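You operate a simulated robot arm through the tools that you are given. There is no shell and no other tool.

You are at the controls of a simulated robot arm. One attempt, no reset.

JOB
Restart the line without the sizer and fetch out the white roll.
Fine: stop the line, then that selector off, then start; roll from the drawer on to the green table; shut the drawer; other rolls stay. Set down upright: white roll.
Where things are to end (x, y in the base frame): white roll within 0.06 m of [0.26, 0.88].

Only the result counts: the job must be done as asked and must still hold three seconds after the hand-in. Knocking over, shifting, dropping, spilling or breaking anything else fails it.

ROBOT AND FRAMES
A 6-joint arm with a two-finger gripper, fixed in place. Base frame: the origin is at the foot of the arm, x ahead of it, y to its left, z up. Units: m, rad, N and s.
Its first joint turns from -2.897 to 2.897 rad. Payload 2.54 kg.
The tool frame sits at the grasp point between the pads (the TCP): z along the fingers, y along the line on which they close. The tips reach 0.03 m beyond it. Largest opening 0.116 m; the body of the gripper starts 0.095 m behind the TCP.
Orientation is that of the tool frame in the base frame, as a unit quaternion [w, x, y, z]. With the fingers straight down and closing along the base's y, the tool's x points along the base's -x, its y along +y and its z along -z.

CONTROLS
- The arm moves only by the tool nudge_tool. Its argument "moves" is a list of rows, each an object (a shift or turn left out is 0, a gripper value left out holds the last) with "travel": the shift along the tool's x, y, z in m, a list of three; "rotation": the turn, a rotation vector about the tool's x, y, z in rad, a list of three. In form: [{"travel": [dx, dy, dz], "rotation": [wx, wy, wz]}, ...]. A call has 1 to 20 rows; each row is the pose to reach, as a shift and turn from the pose commanded when the call began, along the tool's axes at that moment. "claw" is the gripper command, from -1 (shut) to 1 (fully open), values between in proportion, set as the call begins (left out, the last holds). Rows are played at 5 a second. More than 0.05 m and 0.15 rad between two rows, or a gripper value outside its range, and nothing of the call is played. Where a pose cannot be reached the arm comes as near as it can. A force on the tool above 90 N (or 10 N above the force at the start of the call, whichever is more), or a blocked arm, ends the call early, and 0.2 s more pass. Each finger travels about 0.072 m/s and halts on what it meets, pressing with about 33 N; the grip force reading is that of the motor and also rises with nothing between the fingers. The clock runs only during rows and for 0.2 s after the last one: add rows that repeat a pose to give the fingers time. The reply holds the time, the measured pose of the TCP, the force on the tool along the base axes, the opening and the grip force, in the units named above and with some noise, with the torque about the TCP (base axes, N m) and any sound that the robot's microphone picked up.
- Cameras (640 x 400 px; columns grow to the right, rows downward): "scene" is fixed at [0.3971, 0.4995, 1.5416]; the picture's right is [0.24, 0.97, 0.00], its down [0.91, -0.23, -0.35] and it looks along [-0.34, 0.08, -0.94] (base axes); focal length 338 px, centre (320, 200). "wrist" rides on the gripper at [0.069, -0.015, -0.122] in the tool frame; the picture's right is [0.21, 0.98, 0.00], its down [-0.83, 0.18, -0.53] and it looks along [-0.52, 0.11, 0.85] (tool axes); focal length 251 px, centre (320, 200). There is no depth. A picture from a camera that has moved, and an enlarged one, comes with that camera's place and axes in the base frame and with its lens.
- capture(camera): a new picture of that camera. It takes no simulated time.
- zoom(camera, box): a new picture of the part [left, top, right, bottom] of that camera's present view, enlarged. It takes no simulated time.
- job_done(): hands the job in; it is judged then, once.

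Nothing tells you positions but the pictures and the camera data. Unless the task says otherwise, let go and move clear before handing in.

The tools are called after "Request:" by a JSON object that holds its "fn" and its "kwargs". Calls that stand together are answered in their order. nudge_tool: Moves the arm, as the interface text tells. Its arguments: {"type":"object","properties":{"moves":{"type":"array","items":{"type":"object","properties":{"travel":{"type":"array","items":{"type":"number"}},"rotation":{"type":"array","items":{"type":"number"}}}}},"claw":{"type":"number"}},"required":["moves"]} The other tools are called the same way: capture (camera) takes a picture; zoom (camera, box) takes an enlarged picture of a part of a camera's view; job_done () hands the job in.

At the start:

```text
t: 0.0
position: [0.0498, 0.3749, 1.1058]
tcp_rot: [0.0, -0.001, 1.0, 0.001]
force: [0.1, 0.1, 0.4]
torque: [-0.05, 0.02, 0.0]
opening: 0.1159
finger_force: 0.1
```

scene: 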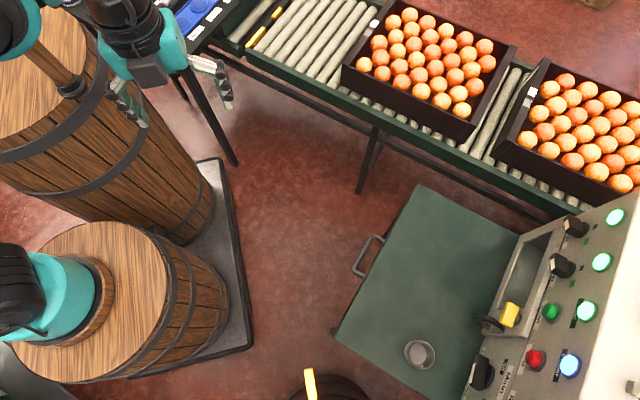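
wrist: 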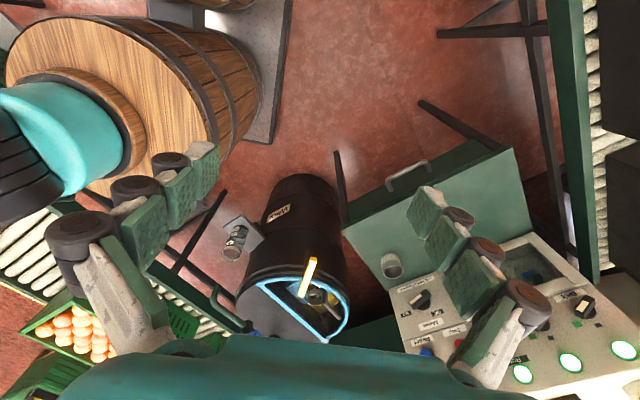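

I see a green table with a drawer handle, a control panel with lamps, knobs and push-buttons at its far side, and a conveyor with egg trays. I'll zoom in to read the labels before moving anything.

Request:
{"fn": "zoom", "kwargs": {"camera": "scene", "box": [440, 200, 640, 400]}}

Request:
{"fn": "zoom", "kwargs": {"camera": "wrist", "box": [330, 140, 640, 400]}}

Request:
{"fn": "zoom", "kwargs": {"camera": "scene", "box": [320, 170, 540, 400]}}

Request:
{"fn": "zoom", "kwargs": {"camera": "wrist", "box": [380, 260, 560, 400]}}

```text
2.00 times, centred on (540, 300) of scene
camera zoom: at [0.3971, 0.4995, 1.5416], right [0.24, 0.97, 0.0], down [0.91, -0.23, -0.35], along [-0.34, 0.08, -0.94], focal length 676 px, centre (-120, 0)
```

zoom: 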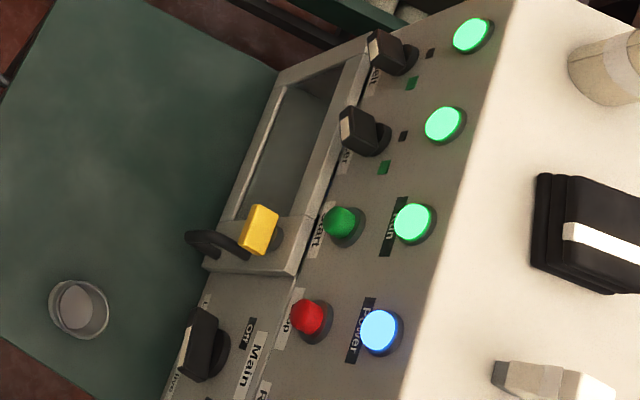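

```text
1.54 times, centred on (485, 270) of wrist
camera zoom: at [-0.019, 0.3609, 1.2282], right [-0.22, 0.98, 0.0], down [0.83, 0.18, 0.53], along [0.52, 0.12, -0.85], focal length 387 px, centre (66, 92)
```

zoom: 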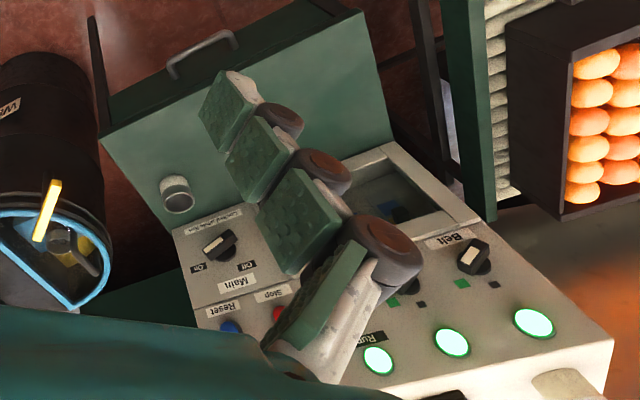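

```text
1.74 times, centred on (430, 285) of scene
camera zoom: at [0.3971, 0.4995, 1.5416], right [0.24, 0.97, 0.0], down [0.91, -0.23, -0.35], along [-0.34, 0.08, -0.94], focal length 588 px, centre (129, 52)
```

zoom: 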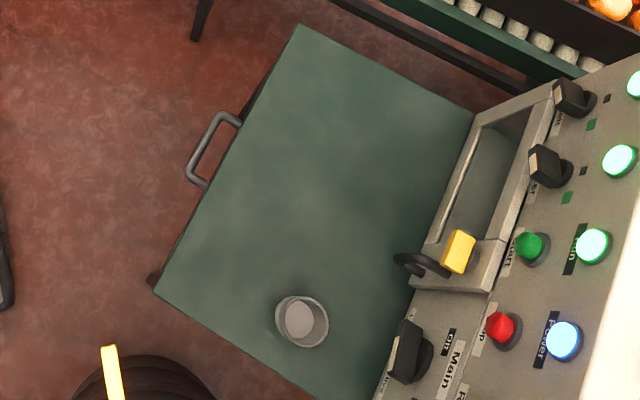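

```text
2.86 times, centred on (470, 330) of wrist
camera zoom: at [-0.019, 0.3609, 1.2282], right [-0.22, 0.98, 0.0], down [0.83, 0.18, 0.53], along [0.52, 0.12, -0.85], focal length 718 px, centre (-109, -171)
```

zoom: 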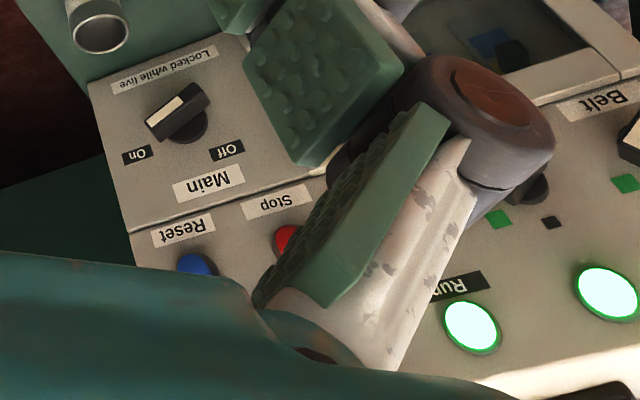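

The green table top is at about z 0.68. Its front edge runs at 45° with the drawer handle facing the robot, and the panel sits behind the table. I'll move up over the table and turn 45° to read the panel labels with the wrist camera.

Request:
{"fn": "nudge_tool", "kwargs": {"moves": [{"travel": [-0.023, 0.027, 0.0], "rotation": [0, 0, -0.112]}, {"travel": [-0.046, 0.054, 0.0], "rotation": [0, 0, -0.224]}, {"travel": [-0.069, 0.082, 0.0], "rotation": [0, 0, -0.336]}, {"travel": [-0.092, 0.109, 0.0], "rotation": [0, 0, -0.448]}, {"travel": [-0.115, 0.136, 0.0], "rotation": [0, 0, -0.56]}, {"travel": [-0.138, 0.163, 0.0], "rotation": [0, 0, -0.672]}, {"travel": [-0.162, 0.191, 0.0], "rotation": [0, 0, -0.785]}, {"travel": [-0.162, 0.191, 0.0], "rotation": [0, 0, -0.785]}], "claw": -1}}

```text
t: 1.8
position: [0.2102, 0.5661, 1.1051]
tcp_rot: [-0.001, -0.384, 0.924, 0.0]
force: [-0.1, 0.2, 0.0]
torque: [-0.02, -0.01, 0.02]
opening: 0.0
finger_force: 28.2
```

The arm is now over the table edge, turned 45° with its fingers shut. I'll take pictures of the panel.

Request:
{"fn": "capture", "kwargs": {"camera": "wrist"}}

Request:
{"fn": "capture", "kwargs": {"camera": "scene"}}

```text
taken
camera wrist: at [0.1729, 0.5085, 1.2272], right [-0.84, 0.54, 0.0], down [0.45, 0.71, 0.53], along [0.29, 0.45, -0.85], focal length 251 px, centre (320, 200)
```

wrist: 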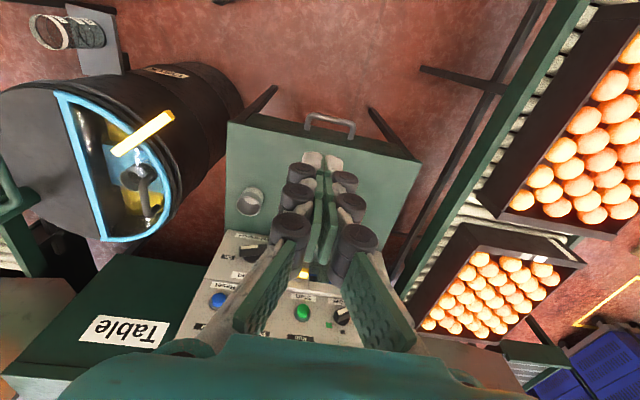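

```text
taken
```

scene: 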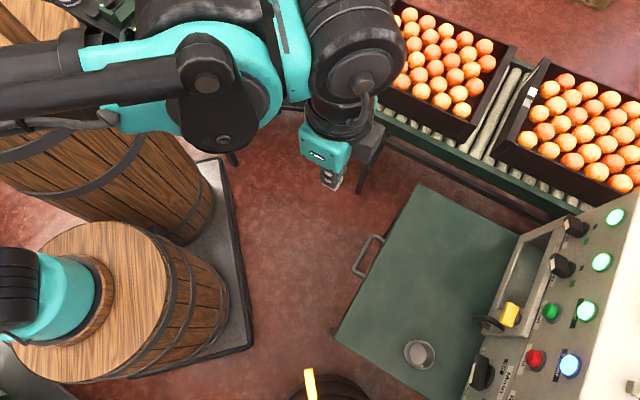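

The wrist view shows that the white roll's destination is on the desk top with the drawer. The panel behind the desk is partly hidden by the fingers, so I'll shift sideways and tilt the tool toward the panel to read it.

Request:
{"fn": "nudge_tool", "kwargs": {"moves": [{"travel": [-0.02, -0.03, 0.0], "rotation": [0, -0.1, 0]}, {"travel": [-0.04, -0.06, 0.0], "rotation": [0, -0.2, 0]}, {"travel": [-0.06, -0.09, 0.0], "rotation": [0, -0.3, 0]}, {"travel": [-0.08, -0.12, 0.0], "rotation": [0, -0.4, 0]}, {"travel": [-0.1, -0.15, 0.0], "rotation": [0, -0.5, 0]}, {"travel": [-0.1, -0.15, 0.0], "rotation": [0, -0.5, 0]}]}}

Request:
{"fn": "capture", "kwargs": {"camera": "wrist"}}

```text
t: 3.2
position: [0.3898, 0.5296, 1.1065]
tcp_rot: [0.229, -0.371, 0.895, 0.096]
force: [-0.8, 0.4, -0.9]
torque: [0.0, 0.01, 0.01]
opening: 0.0
finger_force: 28.6
```

```text
taken
camera wrist: at [0.3157, 0.4367, 1.1802], right [-0.82, 0.56, -0.1], down [0.2, 0.46, 0.87], along [0.53, 0.69, -0.49], focal length 251 px, centre (320, 200)
```

wrist: 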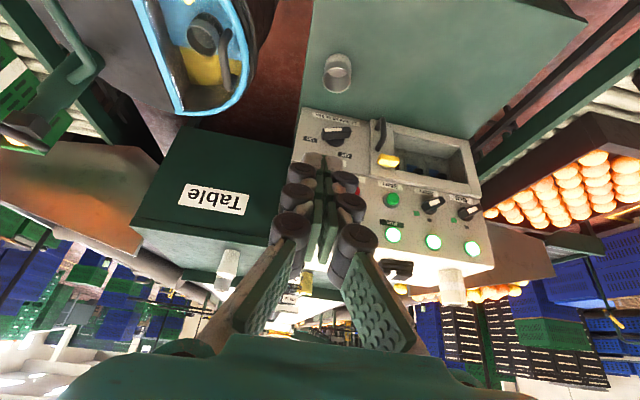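

The panel is now visible to the right of the fingers, upside down. I'll zoom in on its labels.

Request:
{"fn": "zoom", "kwargs": {"camera": "wrist", "box": [350, 110, 510, 210]}}

Request:
{"fn": "zoom", "kwargs": {"camera": "wrist", "box": [350, 170, 510, 270]}}

Request:
{"fn": "zoom", "kwargs": {"camera": "wrist", "box": [270, 90, 430, 190]}}

```text
4.00 times, centred on (430, 160) of wrist
camera zoom: at [0.3157, 0.4367, 1.1802], right [-0.82, 0.56, -0.1], down [0.2, 0.46, 0.87], along [0.53, 0.69, -0.49], focal length 1006 px, centre (-120, 360)
```

zoom: 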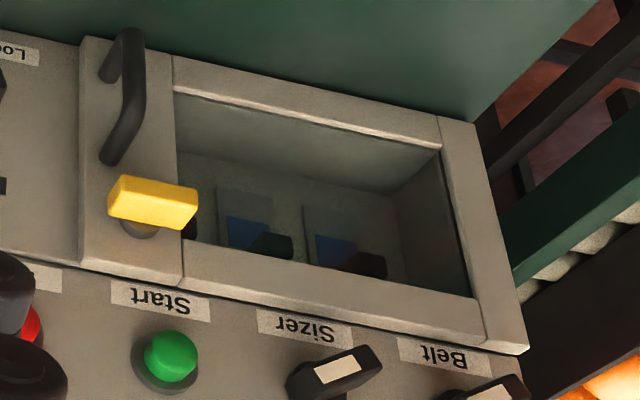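

```text
4.00 times, centred on (430, 220) of wrist
camera zoom: at [0.3157, 0.4367, 1.1802], right [-0.82, 0.56, -0.1], down [0.2, 0.46, 0.87], along [0.53, 0.69, -0.49], focal length 1006 px, centre (-120, 120)
```

zoom: 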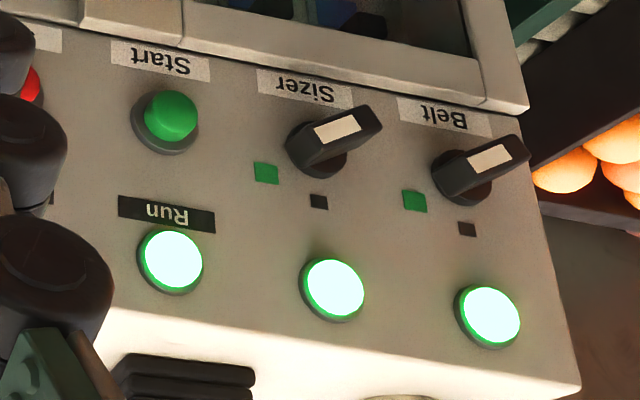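

```text
4.00 times, centred on (350, 140) of wrist
camera zoom: at [0.3157, 0.4367, 1.1802], right [-0.82, 0.56, -0.1], down [0.2, 0.46, 0.87], along [0.53, 0.69, -0.49], focal length 1006 px, centre (200, 440)
```

zoom: 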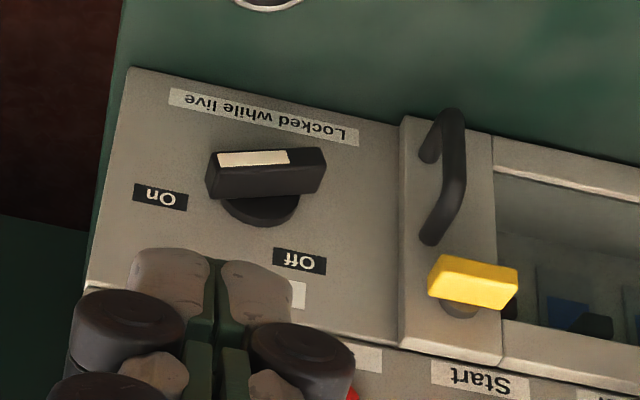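

The panel reads as follows:
- **Buttons:** Start is green and Stop is red, with Reset beside them.
- **Selectors:** Sizer and Belt both point at a green "on" square, and each has a black "off" square.
- **Main:** a separate switch, currently On.

I'll look from the other side to pin down the panel's slope and the selector geometry.

Request:
{"fn": "nudge_tool", "kwargs": {"moves": [{"travel": [0.0, 0.04, 0.0]}, {"travel": [0.0, 0.08, 0.0]}, {"travel": [0.0, 0.12, 0.0]}, {"travel": [0.0, 0.16, 0.0]}, {"travel": [0.0, 0.2, 0.0]}, {"travel": [0.0, 0.24, 0.0]}, {"travel": [0.0, 0.28, 0.0]}, {"travel": [0.0, 0.32, 0.0]}, {"travel": [0.0, 0.36, 0.0]}, {"travel": [0.0, 0.38, 0.0]}, {"travel": [0.0, 0.38, 0.0]}]}}

Request:
{"fn": "capture", "kwargs": {"camera": "wrist"}}

Request:
{"fn": "zoom", "kwargs": {"camera": "wrist", "box": [150, 110, 310, 210]}}

Request:
{"fn": "zoom", "kwargs": {"camera": "wrist", "box": [150, 180, 310, 280]}}

```text
t: 5.6
position: [0.1205, 0.7998, 1.1053]
tcp_rot: [0.229, -0.371, 0.895, 0.096]
force: [-0.5, -0.1, 0.4]
torque: [-0.04, -0.03, -0.03]
opening: 0.0
finger_force: 28.7
```

```text
taken
camera wrist: at [0.0465, 0.706, 1.1801], right [-0.82, 0.56, -0.1], down [0.2, 0.46, 0.86], along [0.53, 0.69, -0.49], focal length 251 px, centre (320, 200)
```

wrist: 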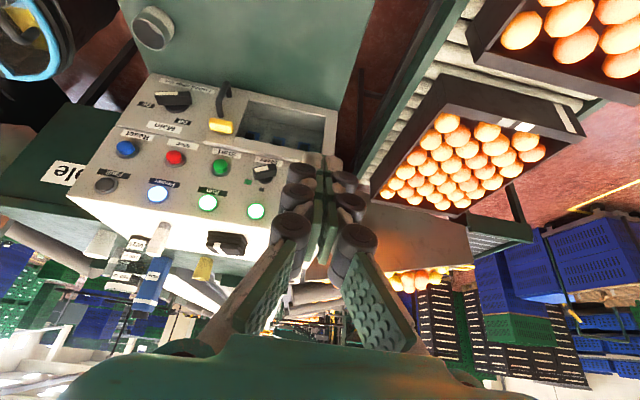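

```text
4.00 times, centred on (230, 160) of wrist
camera zoom: at [0.0465, 0.706, 1.1801], right [-0.82, 0.56, -0.1], down [0.2, 0.46, 0.86], along [0.53, 0.69, -0.49], focal length 1006 px, centre (680, 360)
```

zoom: 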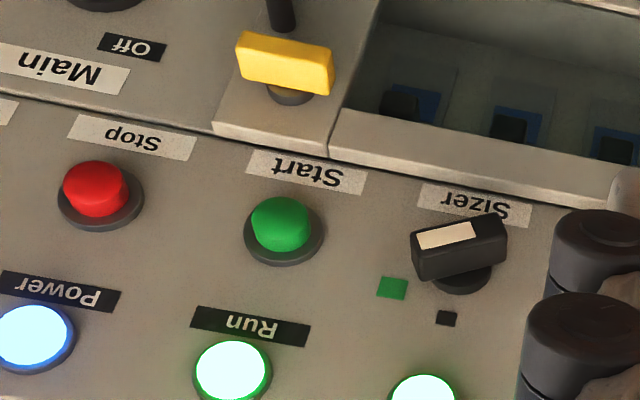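

```text
4.00 times, centred on (230, 230) of wrist
camera zoom: at [0.0465, 0.706, 1.1801], right [-0.82, 0.56, -0.1], down [0.2, 0.46, 0.86], along [0.53, 0.69, -0.49], focal length 1006 px, centre (680, 80)
```

zoom: 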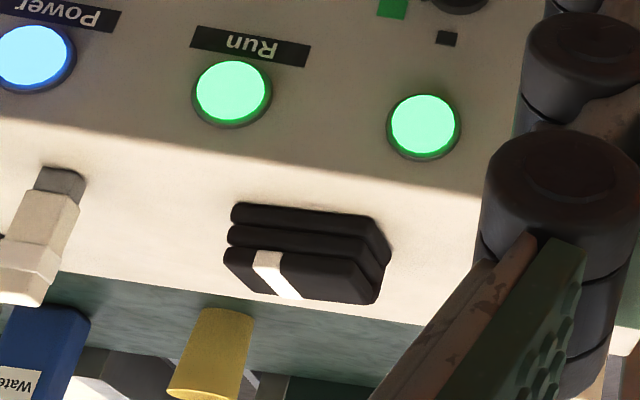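

The panel is vertical at about n=1.0 m along the 45° direction (n). On the sideways axis (u), Stop is at u≈0.215, Start at u≈0.307 and the Sizer knob at u≈0.400, all at z≈0.879. Sizer "off" is straight up, about 57° from where it points now. I'll turn the tool horizontal, facing the panel in front of Stop.

Request:
{"fn": "nudge_tool", "kwargs": {"moves": [{"travel": [0.0005, -0.033, 0.014], "rotation": [0, -0.134, 0]}, {"travel": [0.001, -0.066, 0.028], "rotation": [0, -0.268, 0]}, {"travel": [0.0015, -0.099, 0.042], "rotation": [0, -0.402, 0]}, {"travel": [0.002, -0.132, 0.056], "rotation": [0, -0.535, 0]}, {"travel": [0.0025, -0.166, 0.07], "rotation": [0, -0.669, 0]}, {"travel": [0.003, -0.199, 0.084], "rotation": [0, -0.803, 0]}, {"travel": [0.0035, -0.232, 0.098], "rotation": [0, -0.937, 0]}, {"travel": [0.004, -0.265, 0.112], "rotation": [0, -1.071, 0]}, {"travel": [0.004, -0.265, 0.112], "rotation": [0, -1.071, 0]}, {"travel": [0.004, -0.265, 0.112], "rotation": [0, -1.071, 0]}]}}

Request:
{"fn": "capture", "kwargs": {"camera": "wrist"}}

Request:
{"fn": "capture", "kwargs": {"camera": "scene"}}

```text
t: 7.8
position: [0.3424, 0.6466, 1.004]
tcp_rot: [0.653, -0.271, 0.653, 0.271]
force: [-1.0, -0.9, 0.0]
torque: [-0.02, 0.0, -0.03]
opening: 0.0001
finger_force: 28.4
```

```text
taken
camera wrist: at [0.2668, 0.5508, 0.936], right [-0.69, 0.69, -0.21], down [-0.51, -0.25, 0.83], along [0.52, 0.68, 0.52], focal length 251 px, centre (320, 200)
```

wrist: 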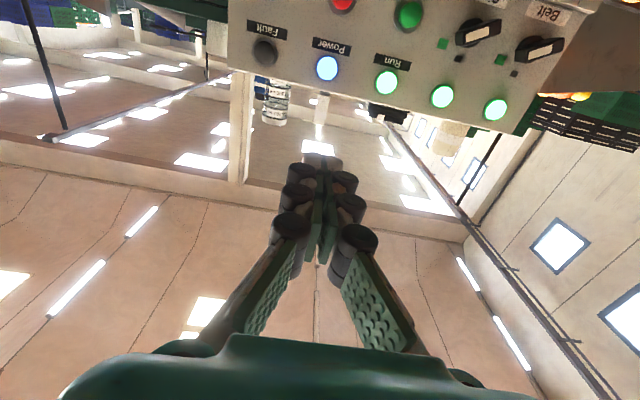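

```text
taken
```

scene: 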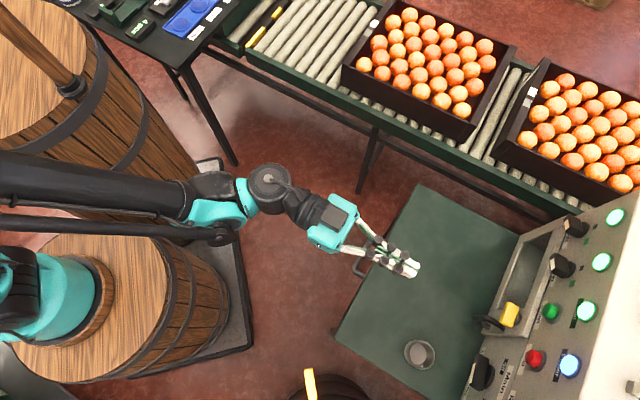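

The tool is horizontal and facing the panel. I'll zoom in on the Sizer knob to check the lever's angle and size.

Request:
{"fn": "zoom", "kwargs": {"camera": "wrist", "box": [310, 0, 470, 100]}}

Request:
{"fn": "zoom", "kwargs": {"camera": "wrist", "box": [420, 0, 580, 100]}}

```text
4.00 times, centred on (390, 50) of wrist
camera zoom: at [0.2668, 0.5508, 0.936], right [-0.69, 0.69, -0.21], down [-0.51, -0.25, 0.83], along [0.52, 0.68, 0.52], focal length 1006 px, centre (40, 800)
```

zoom: 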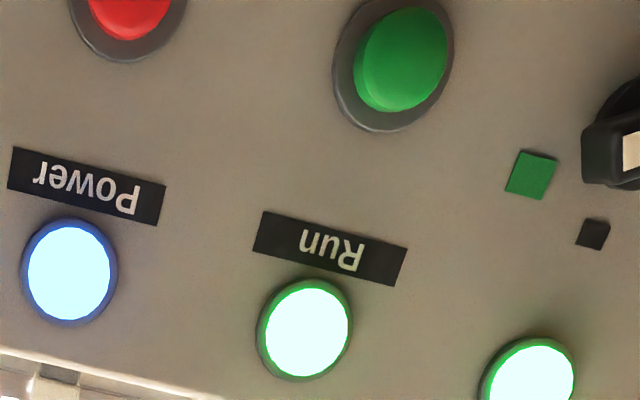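

```text
4.00 times, centred on (500, 50) of wrist
camera zoom: at [0.2668, 0.5508, 0.936], right [-0.69, 0.69, -0.21], down [-0.51, -0.25, 0.83], along [0.52, 0.68, 0.52], focal length 1006 px, centre (-400, 800)
```

zoom: 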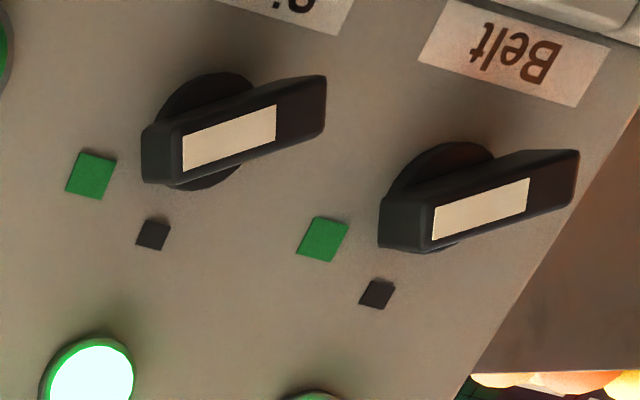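

The knob lever is about 44 mm long and points 60° from vertical, with "off" straight up. Next I'll line up level with the Stop button.

Request:
{"fn": "nudge_tool", "kwargs": {"moves": [{"travel": [0.031, 0.0, 0.03]}, {"travel": [0.0625, 0.0, 0.06]}, {"travel": [0.094, 0.0, 0.09]}, {"travel": [0.125, 0.0, 0.12]}, {"travel": [0.125, 0.0, 0.15]}, {"travel": [0.125, 0.0, 0.18]}, {"travel": [0.125, 0.0, 0.21]}, {"travel": [0.125, 0.0, 0.21]}]}}

Request:
{"fn": "capture", "kwargs": {"camera": "scene"}}

Request:
{"fn": "capture", "kwargs": {"camera": "wrist"}}

```text
t: 9.6
position: [0.4909, 0.7962, 0.88]
tcp_rot: [0.654, -0.271, 0.653, 0.27]
force: [-0.7, -0.2, -0.9]
torque: [-0.04, 0.0, -0.02]
opening: 0.0
finger_force: 28.7
```

```text
taken
```

scene: 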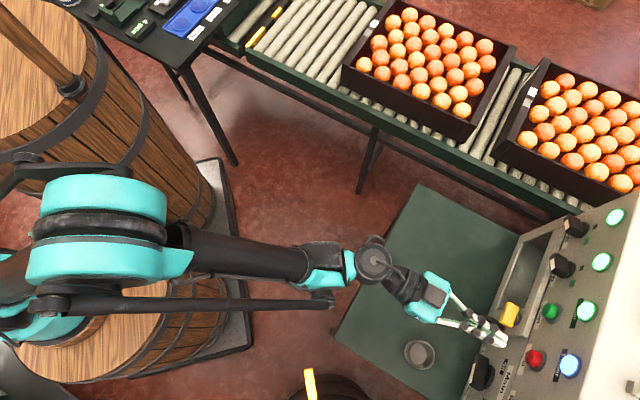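

```text
taken
camera wrist: at [0.4147, 0.7005, 0.811], right [-0.69, 0.69, -0.21], down [-0.51, -0.25, 0.83], along [0.52, 0.68, 0.52], focal length 251 px, centre (320, 200)
```

wrist: 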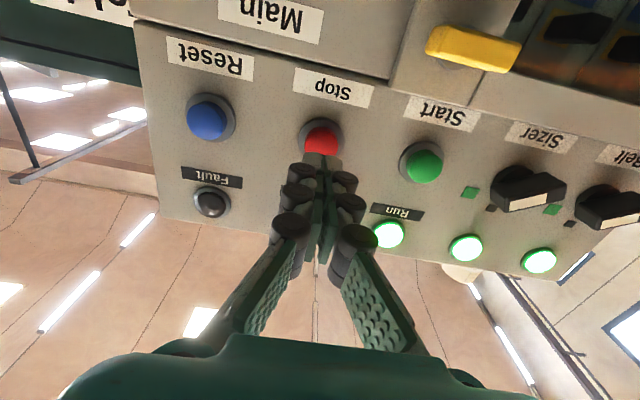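

The fingertips are 4 cm in front of Stop and lined up with it. I'll push in gently.

Request:
{"fn": "nudge_tool", "kwargs": {"moves": [{"travel": [0.0, 0.0, 0.01]}, {"travel": [0.0, 0.0, 0.02]}, {"travel": [0.0, 0.0, 0.026]}, {"travel": [0.0, 0.0, 0.03]}, {"travel": [0.0, 0.0, 0.034]}, {"travel": [0.0, 0.0, 0.037]}, {"travel": [0.0, 0.0, 0.04]}, {"travel": [0.0, 0.0, 0.043]}]}}

Request:
{"fn": "capture", "kwargs": {"camera": "wrist"}}

```text
t: 11.4
position: [0.5221, 0.8268, 0.8809]
tcp_rot: [0.653, -0.27, 0.653, 0.271]
force: [0.3, -0.1, -0.1]
torque: [0.02, -0.03, -0.04]
opening: 0.0
finger_force: 28.6
```

```text
taken
camera wrist: at [0.4459, 0.7316, 0.8121], right [-0.69, 0.69, -0.21], down [-0.51, -0.25, 0.83], along [0.52, 0.68, 0.52], focal length 251 px, centre (320, 200)
```

wrist: 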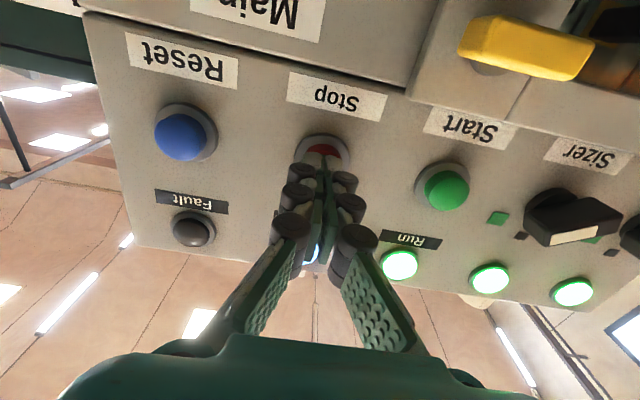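

There's no contact yet. I'll carry on in small steps.

Request:
{"fn": "nudge_tool", "kwargs": {"moves": [{"travel": [0.0, 0.0, 0.003]}, {"travel": [0.0, 0.0, 0.005]}, {"travel": [0.0, 0.0, 0.007]}, {"travel": [0.0, 0.0, 0.009]}]}}

Request:
{"fn": "zoom", "kwargs": {"camera": "scene", "box": [440, 200, 640, 400]}}

```text
t: 12.4
position: [0.5281, 0.8337, 0.8803]
tcp_rot: [0.653, -0.27, 0.653, 0.272]
force: [-2.9, -2.4, -1.4]
torque: [-0.02, -0.01, 0.04]
opening: 0.0002
finger_force: 28.1
heard: click
```

```text
2.00 times, centred on (540, 300) of scene
camera zoom: at [0.3971, 0.4995, 1.5416], right [0.24, 0.97, 0.0], down [0.91, -0.23, -0.35], along [-0.34, 0.08, -0.94], focal length 676 px, centre (-120, 0)
```

zoom: 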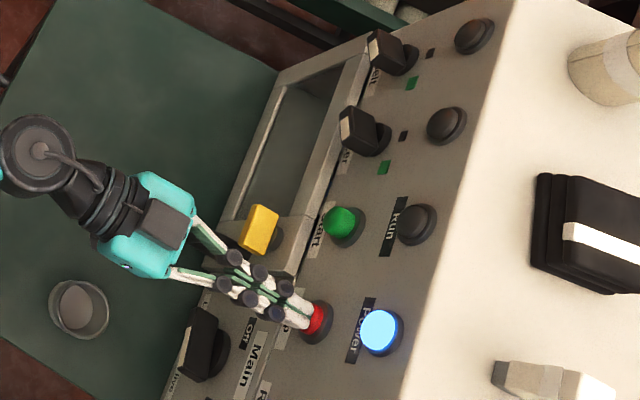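

Stop clicked and the Run, Sizer and Belt lamps went dark. I'll back off, then move in front of the Sizer knob with the tool rolled 60° to match the lever.

Request:
{"fn": "nudge_tool", "kwargs": {"moves": [{"travel": [0.0, 0.0, -0.02]}, {"travel": [0.0, 0.0, -0.05]}, {"travel": [0.0, 0.0, -0.08]}, {"travel": [0.0, 0.0, -0.1]}, {"travel": [0.0, 0.03, -0.1]}, {"travel": [0.0, 0.07, -0.1]}, {"travel": [0.0, 0.11, -0.1]}, {"travel": [0.0, 0.15, -0.1]}, {"travel": [0.0, 0.184, -0.1]}, {"travel": [0.0, 0.184, -0.1]}]}}

Request:
{"fn": "nudge_tool", "kwargs": {"moves": [{"rotation": [0, 0, 0.131]}, {"rotation": [0, 0, 0.262]}, {"rotation": [0, 0, 0.393]}, {"rotation": [0, 0, 0.524]}, {"rotation": [0, 0, 0.655]}, {"rotation": [0, 0, 0.786]}, {"rotation": [0, 0, 0.917]}, {"rotation": [0, 0, 1.047]}, {"rotation": [0, 0, 1.047]}], "claw": -0.1}}

Request:
{"fn": "capture", "kwargs": {"camera": "wrist"}}

Request:
{"fn": "capture", "kwargs": {"camera": "scene"}}

```text
t: 14.6
position: [0.328, 0.8936, 0.8796]
tcp_rot: [0.654, -0.27, 0.654, 0.27]
force: [0.5, -0.6, 0.0]
torque: [0.03, 0.01, -0.01]
opening: 0.0
finger_force: 28.4
```

```text
t: 16.6
position: [0.3275, 0.8921, 0.8793]
tcp_rot: [0.43, 0.093, 0.701, 0.561]
force: [-0.5, -0.2, -0.4]
torque: [0.03, 0.03, 0.02]
opening: 0.0518
finger_force: 0.0
```

```text
taken
camera wrist: at [0.2037, 0.8445, 0.8333], right [-0.48, 0.48, 0.74], down [0.07, -0.82, 0.57], along [0.88, 0.32, 0.36], focal length 251 px, centre (320, 200)
```

wrist: 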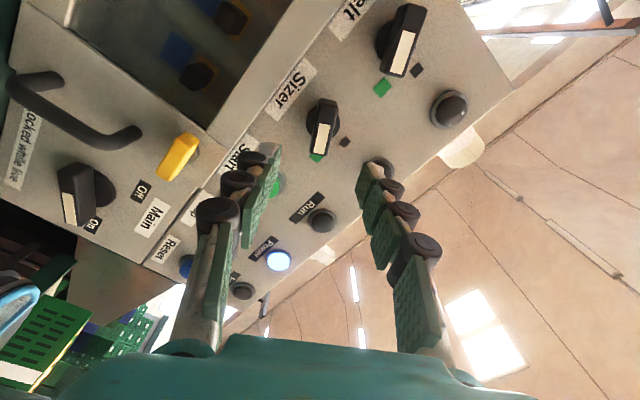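

```text
taken
```

scene: 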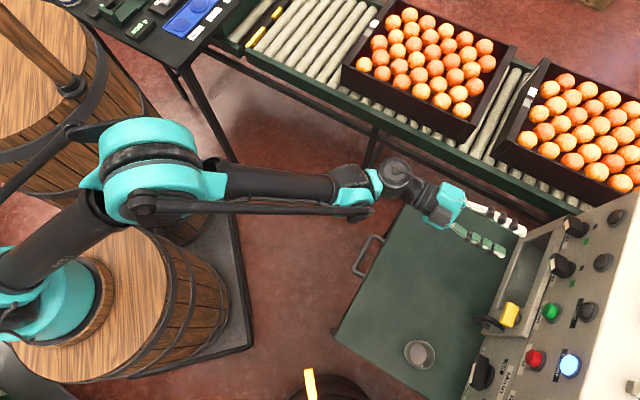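

The lever sits squarely between the open fingers. I'll advance around it.

Request:
{"fn": "nudge_tool", "kwargs": {"moves": [{"travel": [0.0, 0.0, 0.025]}, {"travel": [0.0, 0.0, 0.05]}, {"travel": [0.0, 0.0, 0.065]}, {"travel": [0.0, 0.0, 0.075]}, {"travel": [0.0, 0.0, 0.084]}, {"travel": [0.0, 0.0, 0.09]}, {"travel": [0.0, 0.0, 0.09]}]}}

Request:
{"fn": "zoom", "kwargs": {"camera": "wrist", "box": [220, 40, 420, 200]}}

Request:
{"fn": "zoom", "kwargs": {"camera": "scene", "box": [480, 180, 640, 340]}}

```text
t: 18.2
position: [0.3915, 0.9566, 0.8808]
tcp_rot: [0.43, 0.092, 0.7, 0.562]
force: [0.7, -0.2, -0.2]
torque: [0.04, 0.0, 0.01]
opening: 0.052
finger_force: 0.1
```

```text
2.50 times, centred on (320, 120) of wrist
camera zoom: at [0.2676, 0.9084, 0.8335], right [-0.48, 0.48, 0.74], down [0.06, -0.82, 0.57], along [0.88, 0.32, 0.36], focal length 629 px, centre (320, 400)
```

zoom: 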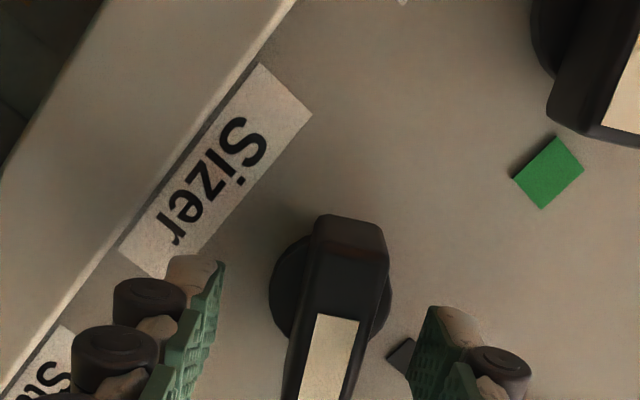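

```text
2.50 times, centred on (560, 260) of scene
camera zoom: at [0.3971, 0.4995, 1.5416], right [0.24, 0.97, 0.0], down [0.91, -0.23, -0.35], along [-0.34, 0.08, -0.94], focal length 845 px, centre (-280, 50)
```

zoom: 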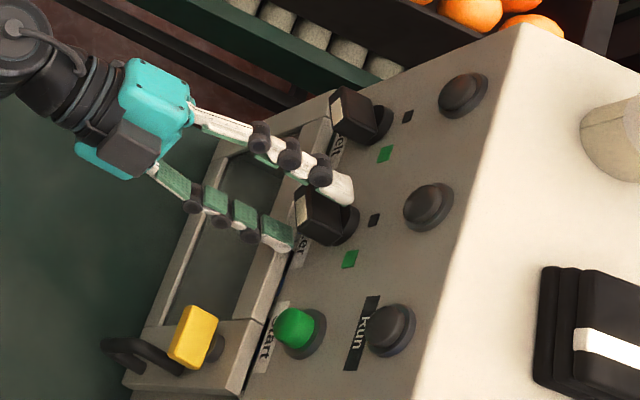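

The fingers straddle the Sizer lever. I'll close them on it.

Request:
{"fn": "nudge_tool", "kwargs": {"moves": [{"travel": [0, 0, 0]}, {"travel": [0, 0, 0]}, {"travel": [0, 0, 0]}, {"travel": [0, 0, 0]}], "claw": -1}}

Request:
{"fn": "zoom", "kwargs": {"camera": "wrist", "box": [220, 40, 420, 200]}}

```text
t: 19.2
position: [0.3899, 0.957, 0.8815]
tcp_rot: [0.43, 0.091, 0.7, 0.563]
force: [3.0, 31.2, 39.1]
torque: [0.67, -0.58, 0.59]
opening: 0.0173
finger_force: 42.8
```

```text
2.50 times, centred on (320, 120) of wrist
camera zoom: at [0.2667, 0.9087, 0.8352], right [-0.48, 0.47, 0.74], down [0.07, -0.82, 0.57], along [0.88, 0.32, 0.36], focal length 629 px, centre (320, 400)
```

zoom: 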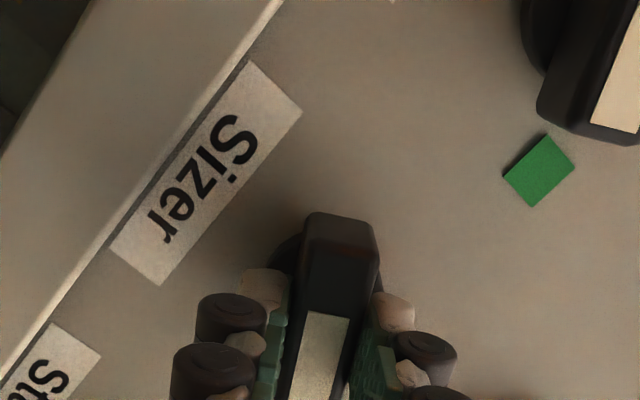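

The lever is gripped (17 mm thick), but there's a side load of about 45 N along the closing line. I'll recentre a little to relieve it.

Request:
{"fn": "nudge_tool", "kwargs": {"moves": [{"travel": [0, 0.001, 0]}, {"travel": [0, 0.002, 0]}, {"travel": [0, 0.002, 0]}]}}

```text
t: 20.0
position: [0.3895, 0.9564, 0.8825]
tcp_rot: [0.431, 0.093, 0.701, 0.561]
force: [1.6, 20.3, 23.1]
torque: [0.24, -0.24, 0.77]
opening: 0.0174
finger_force: 42.9
```

Request:
{"fn": "nudge_tool", "kwargs": {"moves": [{"travel": [0, 0.0012, 0]}, {"travel": [0, 0.0025, 0]}, {"travel": [0, 0.0025, 0]}]}}

```text
t: 20.8
position: [0.39, 0.9576, 0.8832]
tcp_rot: [0.43, 0.093, 0.702, 0.561]
force: [-9.0, -22.6, -25.3]
torque: [-0.71, 0.46, -0.36]
opening: 0.0177
finger_force: 42.6
```

Request:
{"fn": "nudge_tool", "kwargs": {"moves": [{"travel": [0, -0.0012, 0]}, {"travel": [0, -0.0012, 0]}]}}

```text
t: 21.4
position: [0.3895, 0.9563, 0.8828]
tcp_rot: [0.43, 0.094, 0.701, 0.561]
force: [-10.2, -29.1, -29.6]
torque: [-0.57, 0.46, -0.69]
opening: 0.0174
finger_force: 42.9
```

The remaining side load is the finger forces balancing against the fixed knob, and it's well under the limit. Now I'll turn the lever 60° back to vertical, which is "off".

Request:
{"fn": "nudge_tool", "kwargs": {"moves": [{"rotation": [0, 0, -0.1]}, {"rotation": [0, 0, -0.2]}, {"rotation": [0, 0, -0.3]}, {"rotation": [0, 0, -0.4]}, {"rotation": [0, 0, -0.5]}, {"rotation": [0, 0, -0.6]}, {"rotation": [0, 0, -0.7]}, {"rotation": [0, 0, -0.8]}, {"rotation": [0, 0, -0.9]}, {"rotation": [0, 0, -1.0]}, {"rotation": [0, 0, -1.047]}, {"rotation": [0, 0, -1.047]}]}}

Request:
{"fn": "zoom", "kwargs": {"camera": "scene", "box": [480, 180, 640, 340]}}

Request:
{"fn": "capture", "kwargs": {"camera": "wrist"}}

```text
t: 24.0
position: [0.3889, 0.9583, 0.8839]
tcp_rot: [0.653, -0.272, 0.652, 0.271]
force: [-3.5, 22.6, 10.9]
torque: [0.28, -0.22, 0.53]
opening: 0.0177
finger_force: 42.6
```

```text
2.50 times, centred on (560, 260) of scene
camera zoom: at [0.3971, 0.4995, 1.5416], right [0.24, 0.97, 0.0], down [0.91, -0.23, -0.35], along [-0.34, 0.08, -0.94], focal length 845 px, centre (-280, 50)
```

zoom: 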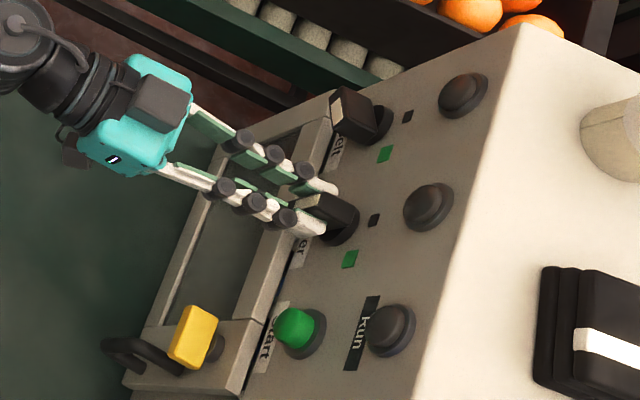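

```text
taken
camera wrist: at [0.3133, 0.8623, 0.8151], right [-0.69, 0.69, -0.22], down [-0.51, -0.25, 0.82], along [0.51, 0.68, 0.52], focal length 251 px, centre (320, 200)
```

wrist: 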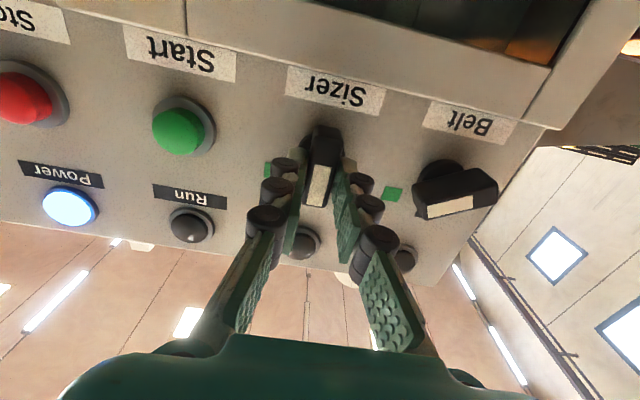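

The lever now points straight up at the black "off" mark. I'll open the fingers, back straight out and check.

Request:
{"fn": "nudge_tool", "kwargs": {"moves": [{"travel": [0, 0, 0]}, {"travel": [0, 0, 0]}, {"travel": [0, 0, 0]}], "claw": -0.2}}

Request:
{"fn": "nudge_tool", "kwargs": {"moves": [{"travel": [0, 0, -0.02]}, {"travel": [0, 0, -0.05]}, {"travel": [0, 0, -0.08]}, {"travel": [0, 0, -0.1]}, {"travel": [0, 0, -0.1]}]}}

Request:
{"fn": "zoom", "kwargs": {"camera": "wrist", "box": [240, 60, 440, 220]}}

Request:
{"fn": "zoom", "kwargs": {"camera": "scene", "box": [480, 180, 640, 340]}}

```text
t: 24.8
position: [0.3896, 0.9571, 0.8833]
tcp_rot: [0.653, -0.27, 0.653, 0.271]
force: [0.6, -0.4, -0.1]
torque: [0.0, -0.02, 0.02]
opening: 0.0466
finger_force: 0.0
```

```text
t: 26.0
position: [0.3204, 0.8853, 0.8837]
tcp_rot: [0.654, -0.27, 0.654, 0.27]
force: [0.4, -0.4, 0.1]
torque: [0.0, -0.01, -0.06]
opening: 0.0466
finger_force: 0.1
```

```text
2.50 times, centred on (340, 140) of wrist
camera zoom: at [0.244, 0.7894, 0.8147], right [-0.69, 0.69, -0.21], down [-0.51, -0.25, 0.83], along [0.52, 0.68, 0.52], focal length 629 px, centre (270, 350)
```

zoom: 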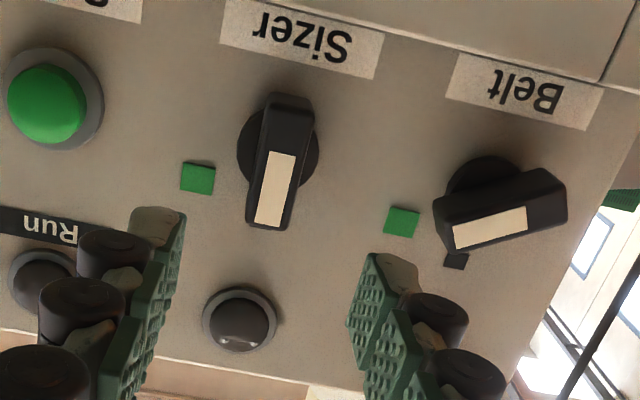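

```text
2.50 times, centred on (560, 260) of scene
camera zoom: at [0.3971, 0.4995, 1.5416], right [0.24, 0.97, 0.0], down [0.91, -0.23, -0.35], along [-0.34, 0.08, -0.94], focal length 845 px, centre (-280, 50)
```

zoom: 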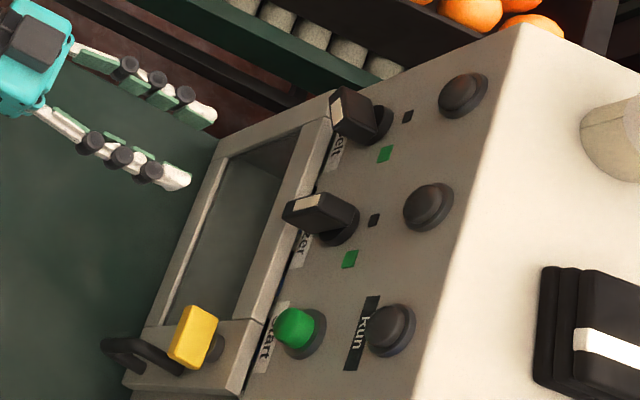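

The Sizer lever is exactly on "off" and Belt is still "on". Next I'll shut the fingers and line up with Start.

Request:
{"fn": "nudge_tool", "kwargs": {"moves": [{"travel": [0.002, -0.03, 0]}, {"travel": [0.004, -0.06, 0]}, {"travel": [0.004, -0.092, 0]}, {"travel": [0.004, -0.092, 0.03]}, {"travel": [0.004, -0.092, 0.06]}, {"travel": [0.004, -0.092, 0.08]}, {"travel": [0.004, -0.092, 0.09]}, {"travel": [0.004, -0.092, 0.095]}], "claw": -1}}

Request:
{"fn": "capture", "kwargs": {"camera": "wrist"}}

```text
t: 27.8
position: [0.4512, 0.8875, 0.879]
tcp_rot: [0.653, -0.271, 0.653, 0.271]
force: [0.0, 0.6, 0.6]
torque: [0.03, 0.0, -0.01]
opening: 0.0002
finger_force: 28.5
```

```text
taken
camera wrist: at [0.3761, 0.7931, 0.8106], right [-0.69, 0.69, -0.21], down [-0.51, -0.25, 0.83], along [0.52, 0.68, 0.52], focal length 251 px, centre (320, 200)
```

wrist: 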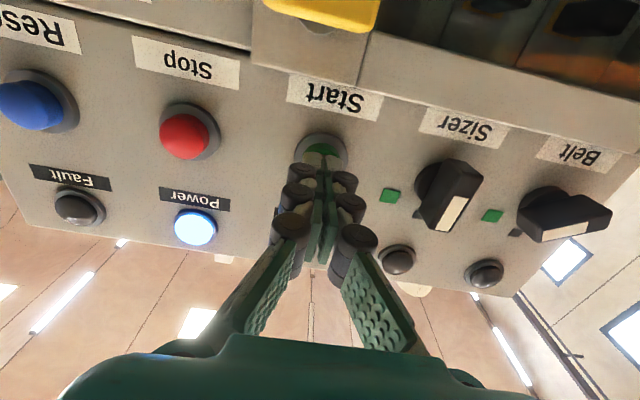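

The fingertips are right in front of Start. I'll press it.

Request:
{"fn": "nudge_tool", "kwargs": {"moves": [{"travel": [0, 0, 0.004]}, {"travel": [0, 0, 0.008]}, {"travel": [0, 0, 0.011]}, {"travel": [0, 0, 0.013]}, {"travel": [0, 0, 0.015]}]}}

Request:
{"fn": "zoom", "kwargs": {"camera": "scene", "box": [440, 200, 640, 400]}}

```text
t: 29.0
position: [0.4616, 0.8997, 0.8796]
tcp_rot: [0.653, -0.271, 0.653, 0.271]
force: [-3.3, -1.6, -1.4]
torque: [-0.03, 0.05, 0.01]
opening: 0.0
finger_force: 28.9
heard: click
```

```text
2.00 times, centred on (540, 300) of scene
camera zoom: at [0.3971, 0.4995, 1.5416], right [0.24, 0.97, 0.0], down [0.91, -0.23, -0.35], along [-0.34, 0.08, -0.94], focal length 676 px, centre (-120, 0)
```

zoom: 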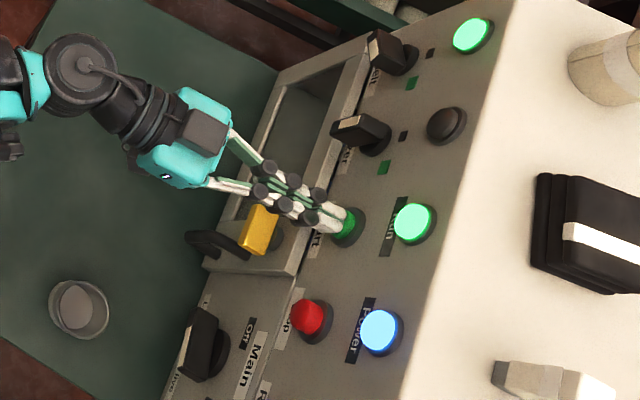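

The line has restarted: the Run and Belt lamps are on and the Sizer lamp is off. Next is the drawer, so I'll retreat, rise and bring the tool back to pointing down to look at the handle.

Request:
{"fn": "nudge_tool", "kwargs": {"moves": [{"travel": [0, 0, -0.03]}, {"travel": [0, 0, -0.07]}, {"travel": [0, 0, -0.11]}, {"travel": [0, 0, -0.15]}, {"travel": [-0.03, 0, -0.18]}, {"travel": [-0.07, 0, -0.21]}, {"travel": [-0.11, 0, -0.24]}, {"travel": [-0.15, 0, -0.27]}, {"travel": [-0.18, 0, -0.3]}, {"travel": [-0.2, 0, -0.32]}, {"travel": [-0.2, 0, -0.32]}]}}

Request:
{"fn": "nudge_tool", "kwargs": {"moves": [{"travel": [0, -0.02, -0.015], "rotation": [0, 0.131, 0]}, {"travel": [0, -0.04, -0.03], "rotation": [0, 0.262, 0]}, {"travel": [0, -0.06, -0.045], "rotation": [0, 0.393, 0]}, {"travel": [0, -0.08, -0.06], "rotation": [0, 0.524, 0]}, {"travel": [0, -0.1, -0.075], "rotation": [0, 0.655, 0]}, {"travel": [0, -0.12, -0.09], "rotation": [0, 0.786, 0]}, {"travel": [0, -0.14, -0.105], "rotation": [0, 0.917, 0]}, {"travel": [0, -0.16, -0.12], "rotation": [0, 1.048, 0]}, {"travel": [0, -0.16, -0.135], "rotation": [0, 1.179, 0]}, {"travel": [0, -0.16, -0.15], "rotation": [0, 1.31, 0]}, {"travel": [0, -0.16, -0.16], "rotation": [0, 1.44, 0]}, {"travel": [0, -0.16, -0.16], "rotation": [0, 1.57, 0]}, {"travel": [0, -0.16, -0.16], "rotation": [0, 1.57, 0]}]}}

Request:
{"fn": "capture", "kwargs": {"camera": "wrist"}}

Request:
{"fn": "capture", "kwargs": {"camera": "scene"}}

```text
t: 31.4
position: [0.236, 0.6717, 1.0802]
tcp_rot: [0.653, -0.271, 0.653, 0.271]
force: [0.3, -0.2, -0.4]
torque: [0.0, 0.01, 0.01]
opening: 0.0001
finger_force: 28.8
```

```text
t: 34.2
position: [0.2369, 0.4451, 1.0794]
tcp_rot: [0.0, -0.384, 0.923, 0.001]
force: [0.4, -0.6, 0.1]
torque: [0.02, -0.02, 0.0]
opening: 0.0
finger_force: 28.3
```

```text
taken
camera wrist: at [0.1975, 0.3876, 1.2012], right [-0.84, 0.54, 0.0], down [0.46, 0.71, 0.53], along [0.29, 0.45, -0.85], focal length 251 px, centre (320, 200)
```

wrist: 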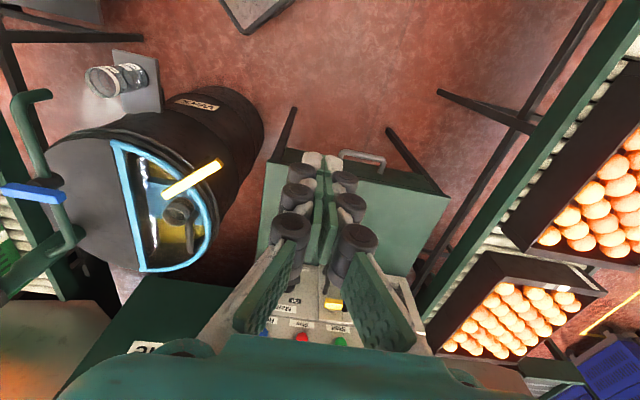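

```text
taken
```

scene: 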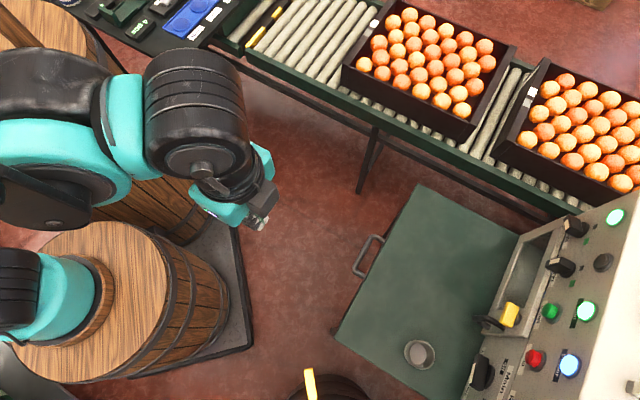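

I'll zoom in on the drawer handle from both cameras.

Request:
{"fn": "zoom", "kwargs": {"camera": "wrist", "box": [260, 120, 460, 245]}}

Request:
{"fn": "zoom", "kwargs": {"camera": "scene", "box": [320, 170, 480, 330]}}

```text
3.20 times, centred on (360, 182) of wrist
camera zoom: at [0.1975, 0.3876, 1.2012], right [-0.84, 0.54, 0.0], down [0.46, 0.71, 0.53], along [0.29, 0.45, -0.85], focal length 805 px, centre (192, 256)
```

zoom: 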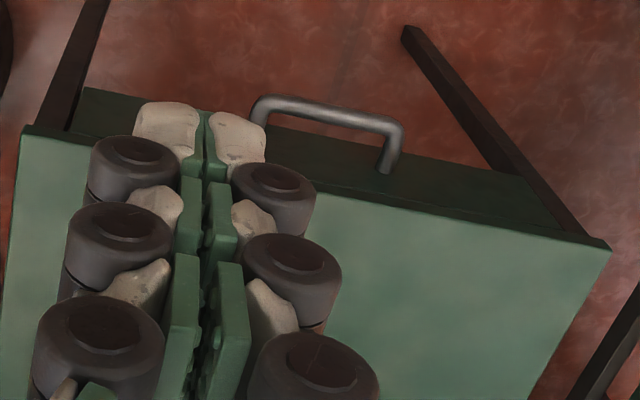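

```text
2.50 times, centred on (400, 250) of scene
camera zoom: at [0.3971, 0.4995, 1.5416], right [0.24, 0.97, 0.0], down [0.91, -0.23, -0.35], along [-0.34, 0.08, -0.94], focal length 845 px, centre (120, 75)
```

zoom: 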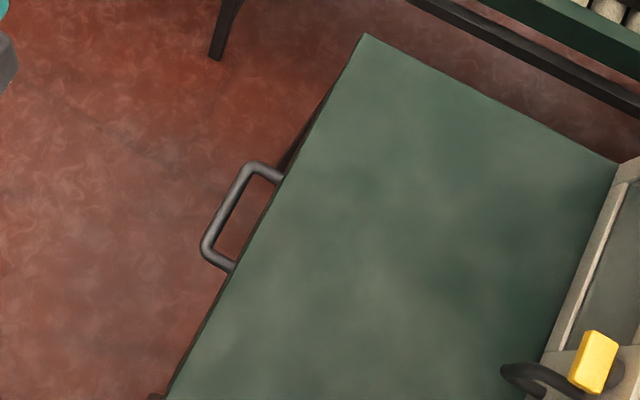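

The handle bar is at about n=0.635, u=0.30, z=0.585, with roughly a 35 mm gap behind it. I'll hook it from above with the closed fingers. First I'll check the arm can reach low and close in, by descending in the free space in front of the drawer.

Request:
{"fn": "nudge_tool", "kwargs": {"moves": [{"travel": [0, 0.03, 0.03]}, {"travel": [0, 0.06, 0.06]}, {"travel": [0, 0.09, 0.09]}, {"travel": [0, 0.12, 0.12]}, {"travel": [0, 0.153, 0.15]}, {"travel": [0, 0.153, 0.19]}, {"travel": [0, 0.153, 0.23]}, {"travel": [0, 0.153, 0.27]}, {"travel": [0, 0.153, 0.31]}, {"travel": [0, 0.153, 0.35]}, {"travel": [0, 0.153, 0.35]}]}}

Request:
{"fn": "capture", "kwargs": {"camera": "scene"}}

Request:
{"fn": "capture", "kwargs": {"camera": "wrist"}}

```text
t: 36.6
position: [0.1268, 0.5551, 0.7306]
tcp_rot: [0.001, -0.382, 0.924, 0.0]
force: [-0.8, -0.4, -0.5]
torque: [-0.03, -0.02, 0.0]
opening: 0.0
finger_force: 28.9
```

```text
taken
```

scene: 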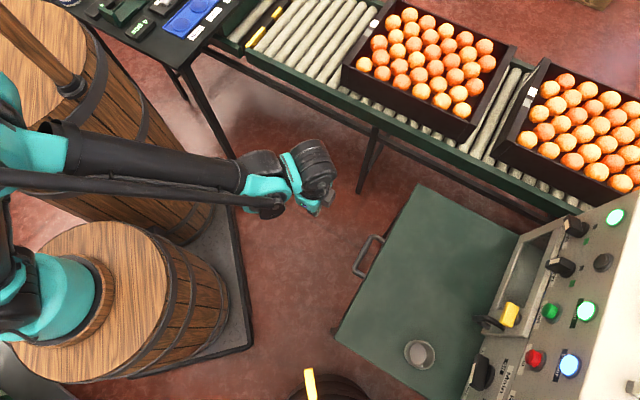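

```text
taken
camera wrist: at [0.0893, 0.4962, 0.8529], right [-0.84, 0.54, 0.0], down [0.46, 0.71, 0.53], along [0.29, 0.45, -0.84], focal length 251 px, centre (320, 200)
```

wrist: 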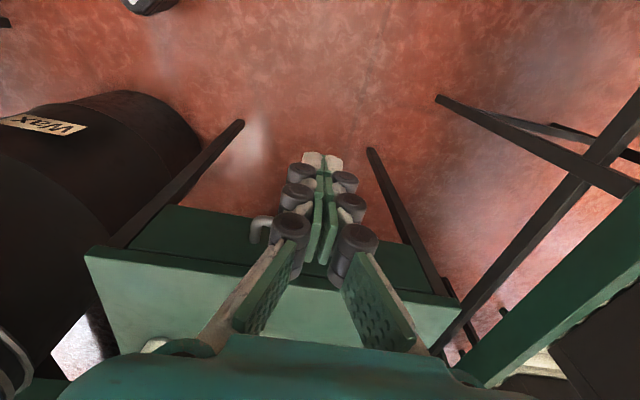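

That's reachable. I'll go down to handle height to test and take a frontal look at the drawer.

Request:
{"fn": "nudge_tool", "kwargs": {"moves": [{"travel": [0, 0, 0.03]}, {"travel": [0, 0, 0.06]}, {"travel": [0, 0, 0.09]}, {"travel": [0, 0, 0.12]}, {"travel": [0.03, 0, 0.13]}, {"travel": [0.06, 0, 0.13]}, {"travel": [0.06, 0, 0.13]}]}}

Request:
{"fn": "capture", "kwargs": {"camera": "wrist"}}

Request:
{"fn": "zoom", "kwargs": {"camera": "wrist", "box": [180, 100, 500, 300]}}

```text
t: 38.2
position: [0.0863, 0.513, 0.6006]
tcp_rot: [0.001, -0.382, 0.924, 0.0]
force: [-0.3, -0.4, -0.8]
torque: [0.03, 0.01, -0.02]
opening: 0.0002
finger_force: 28.7
```

```text
taken
camera wrist: at [0.048, 0.4551, 0.7228], right [-0.84, 0.54, 0.0], down [0.46, 0.71, 0.54], along [0.29, 0.45, -0.84], focal length 251 px, centre (320, 200)
```

wrist: 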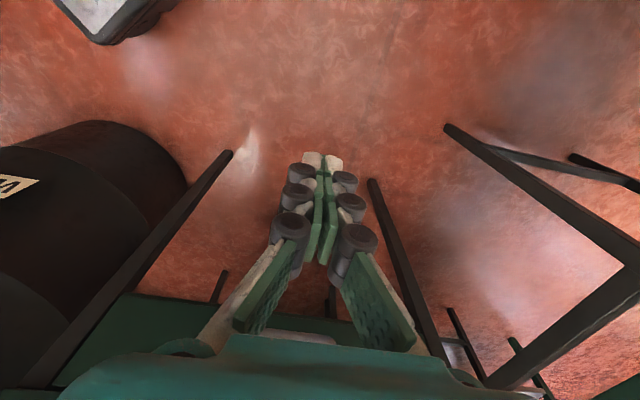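

```text
2.00 times, centred on (340, 200) of wrist
camera zoom: at [0.048, 0.4551, 0.7228], right [-0.84, 0.54, 0.0], down [0.46, 0.71, 0.54], along [0.29, 0.45, -0.84], focal length 503 px, centre (280, 200)
```

zoom: 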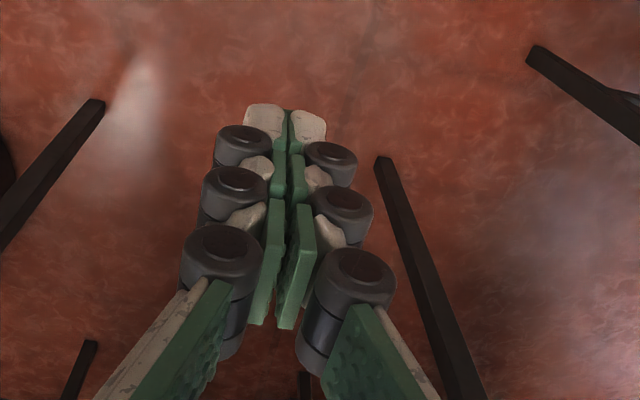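

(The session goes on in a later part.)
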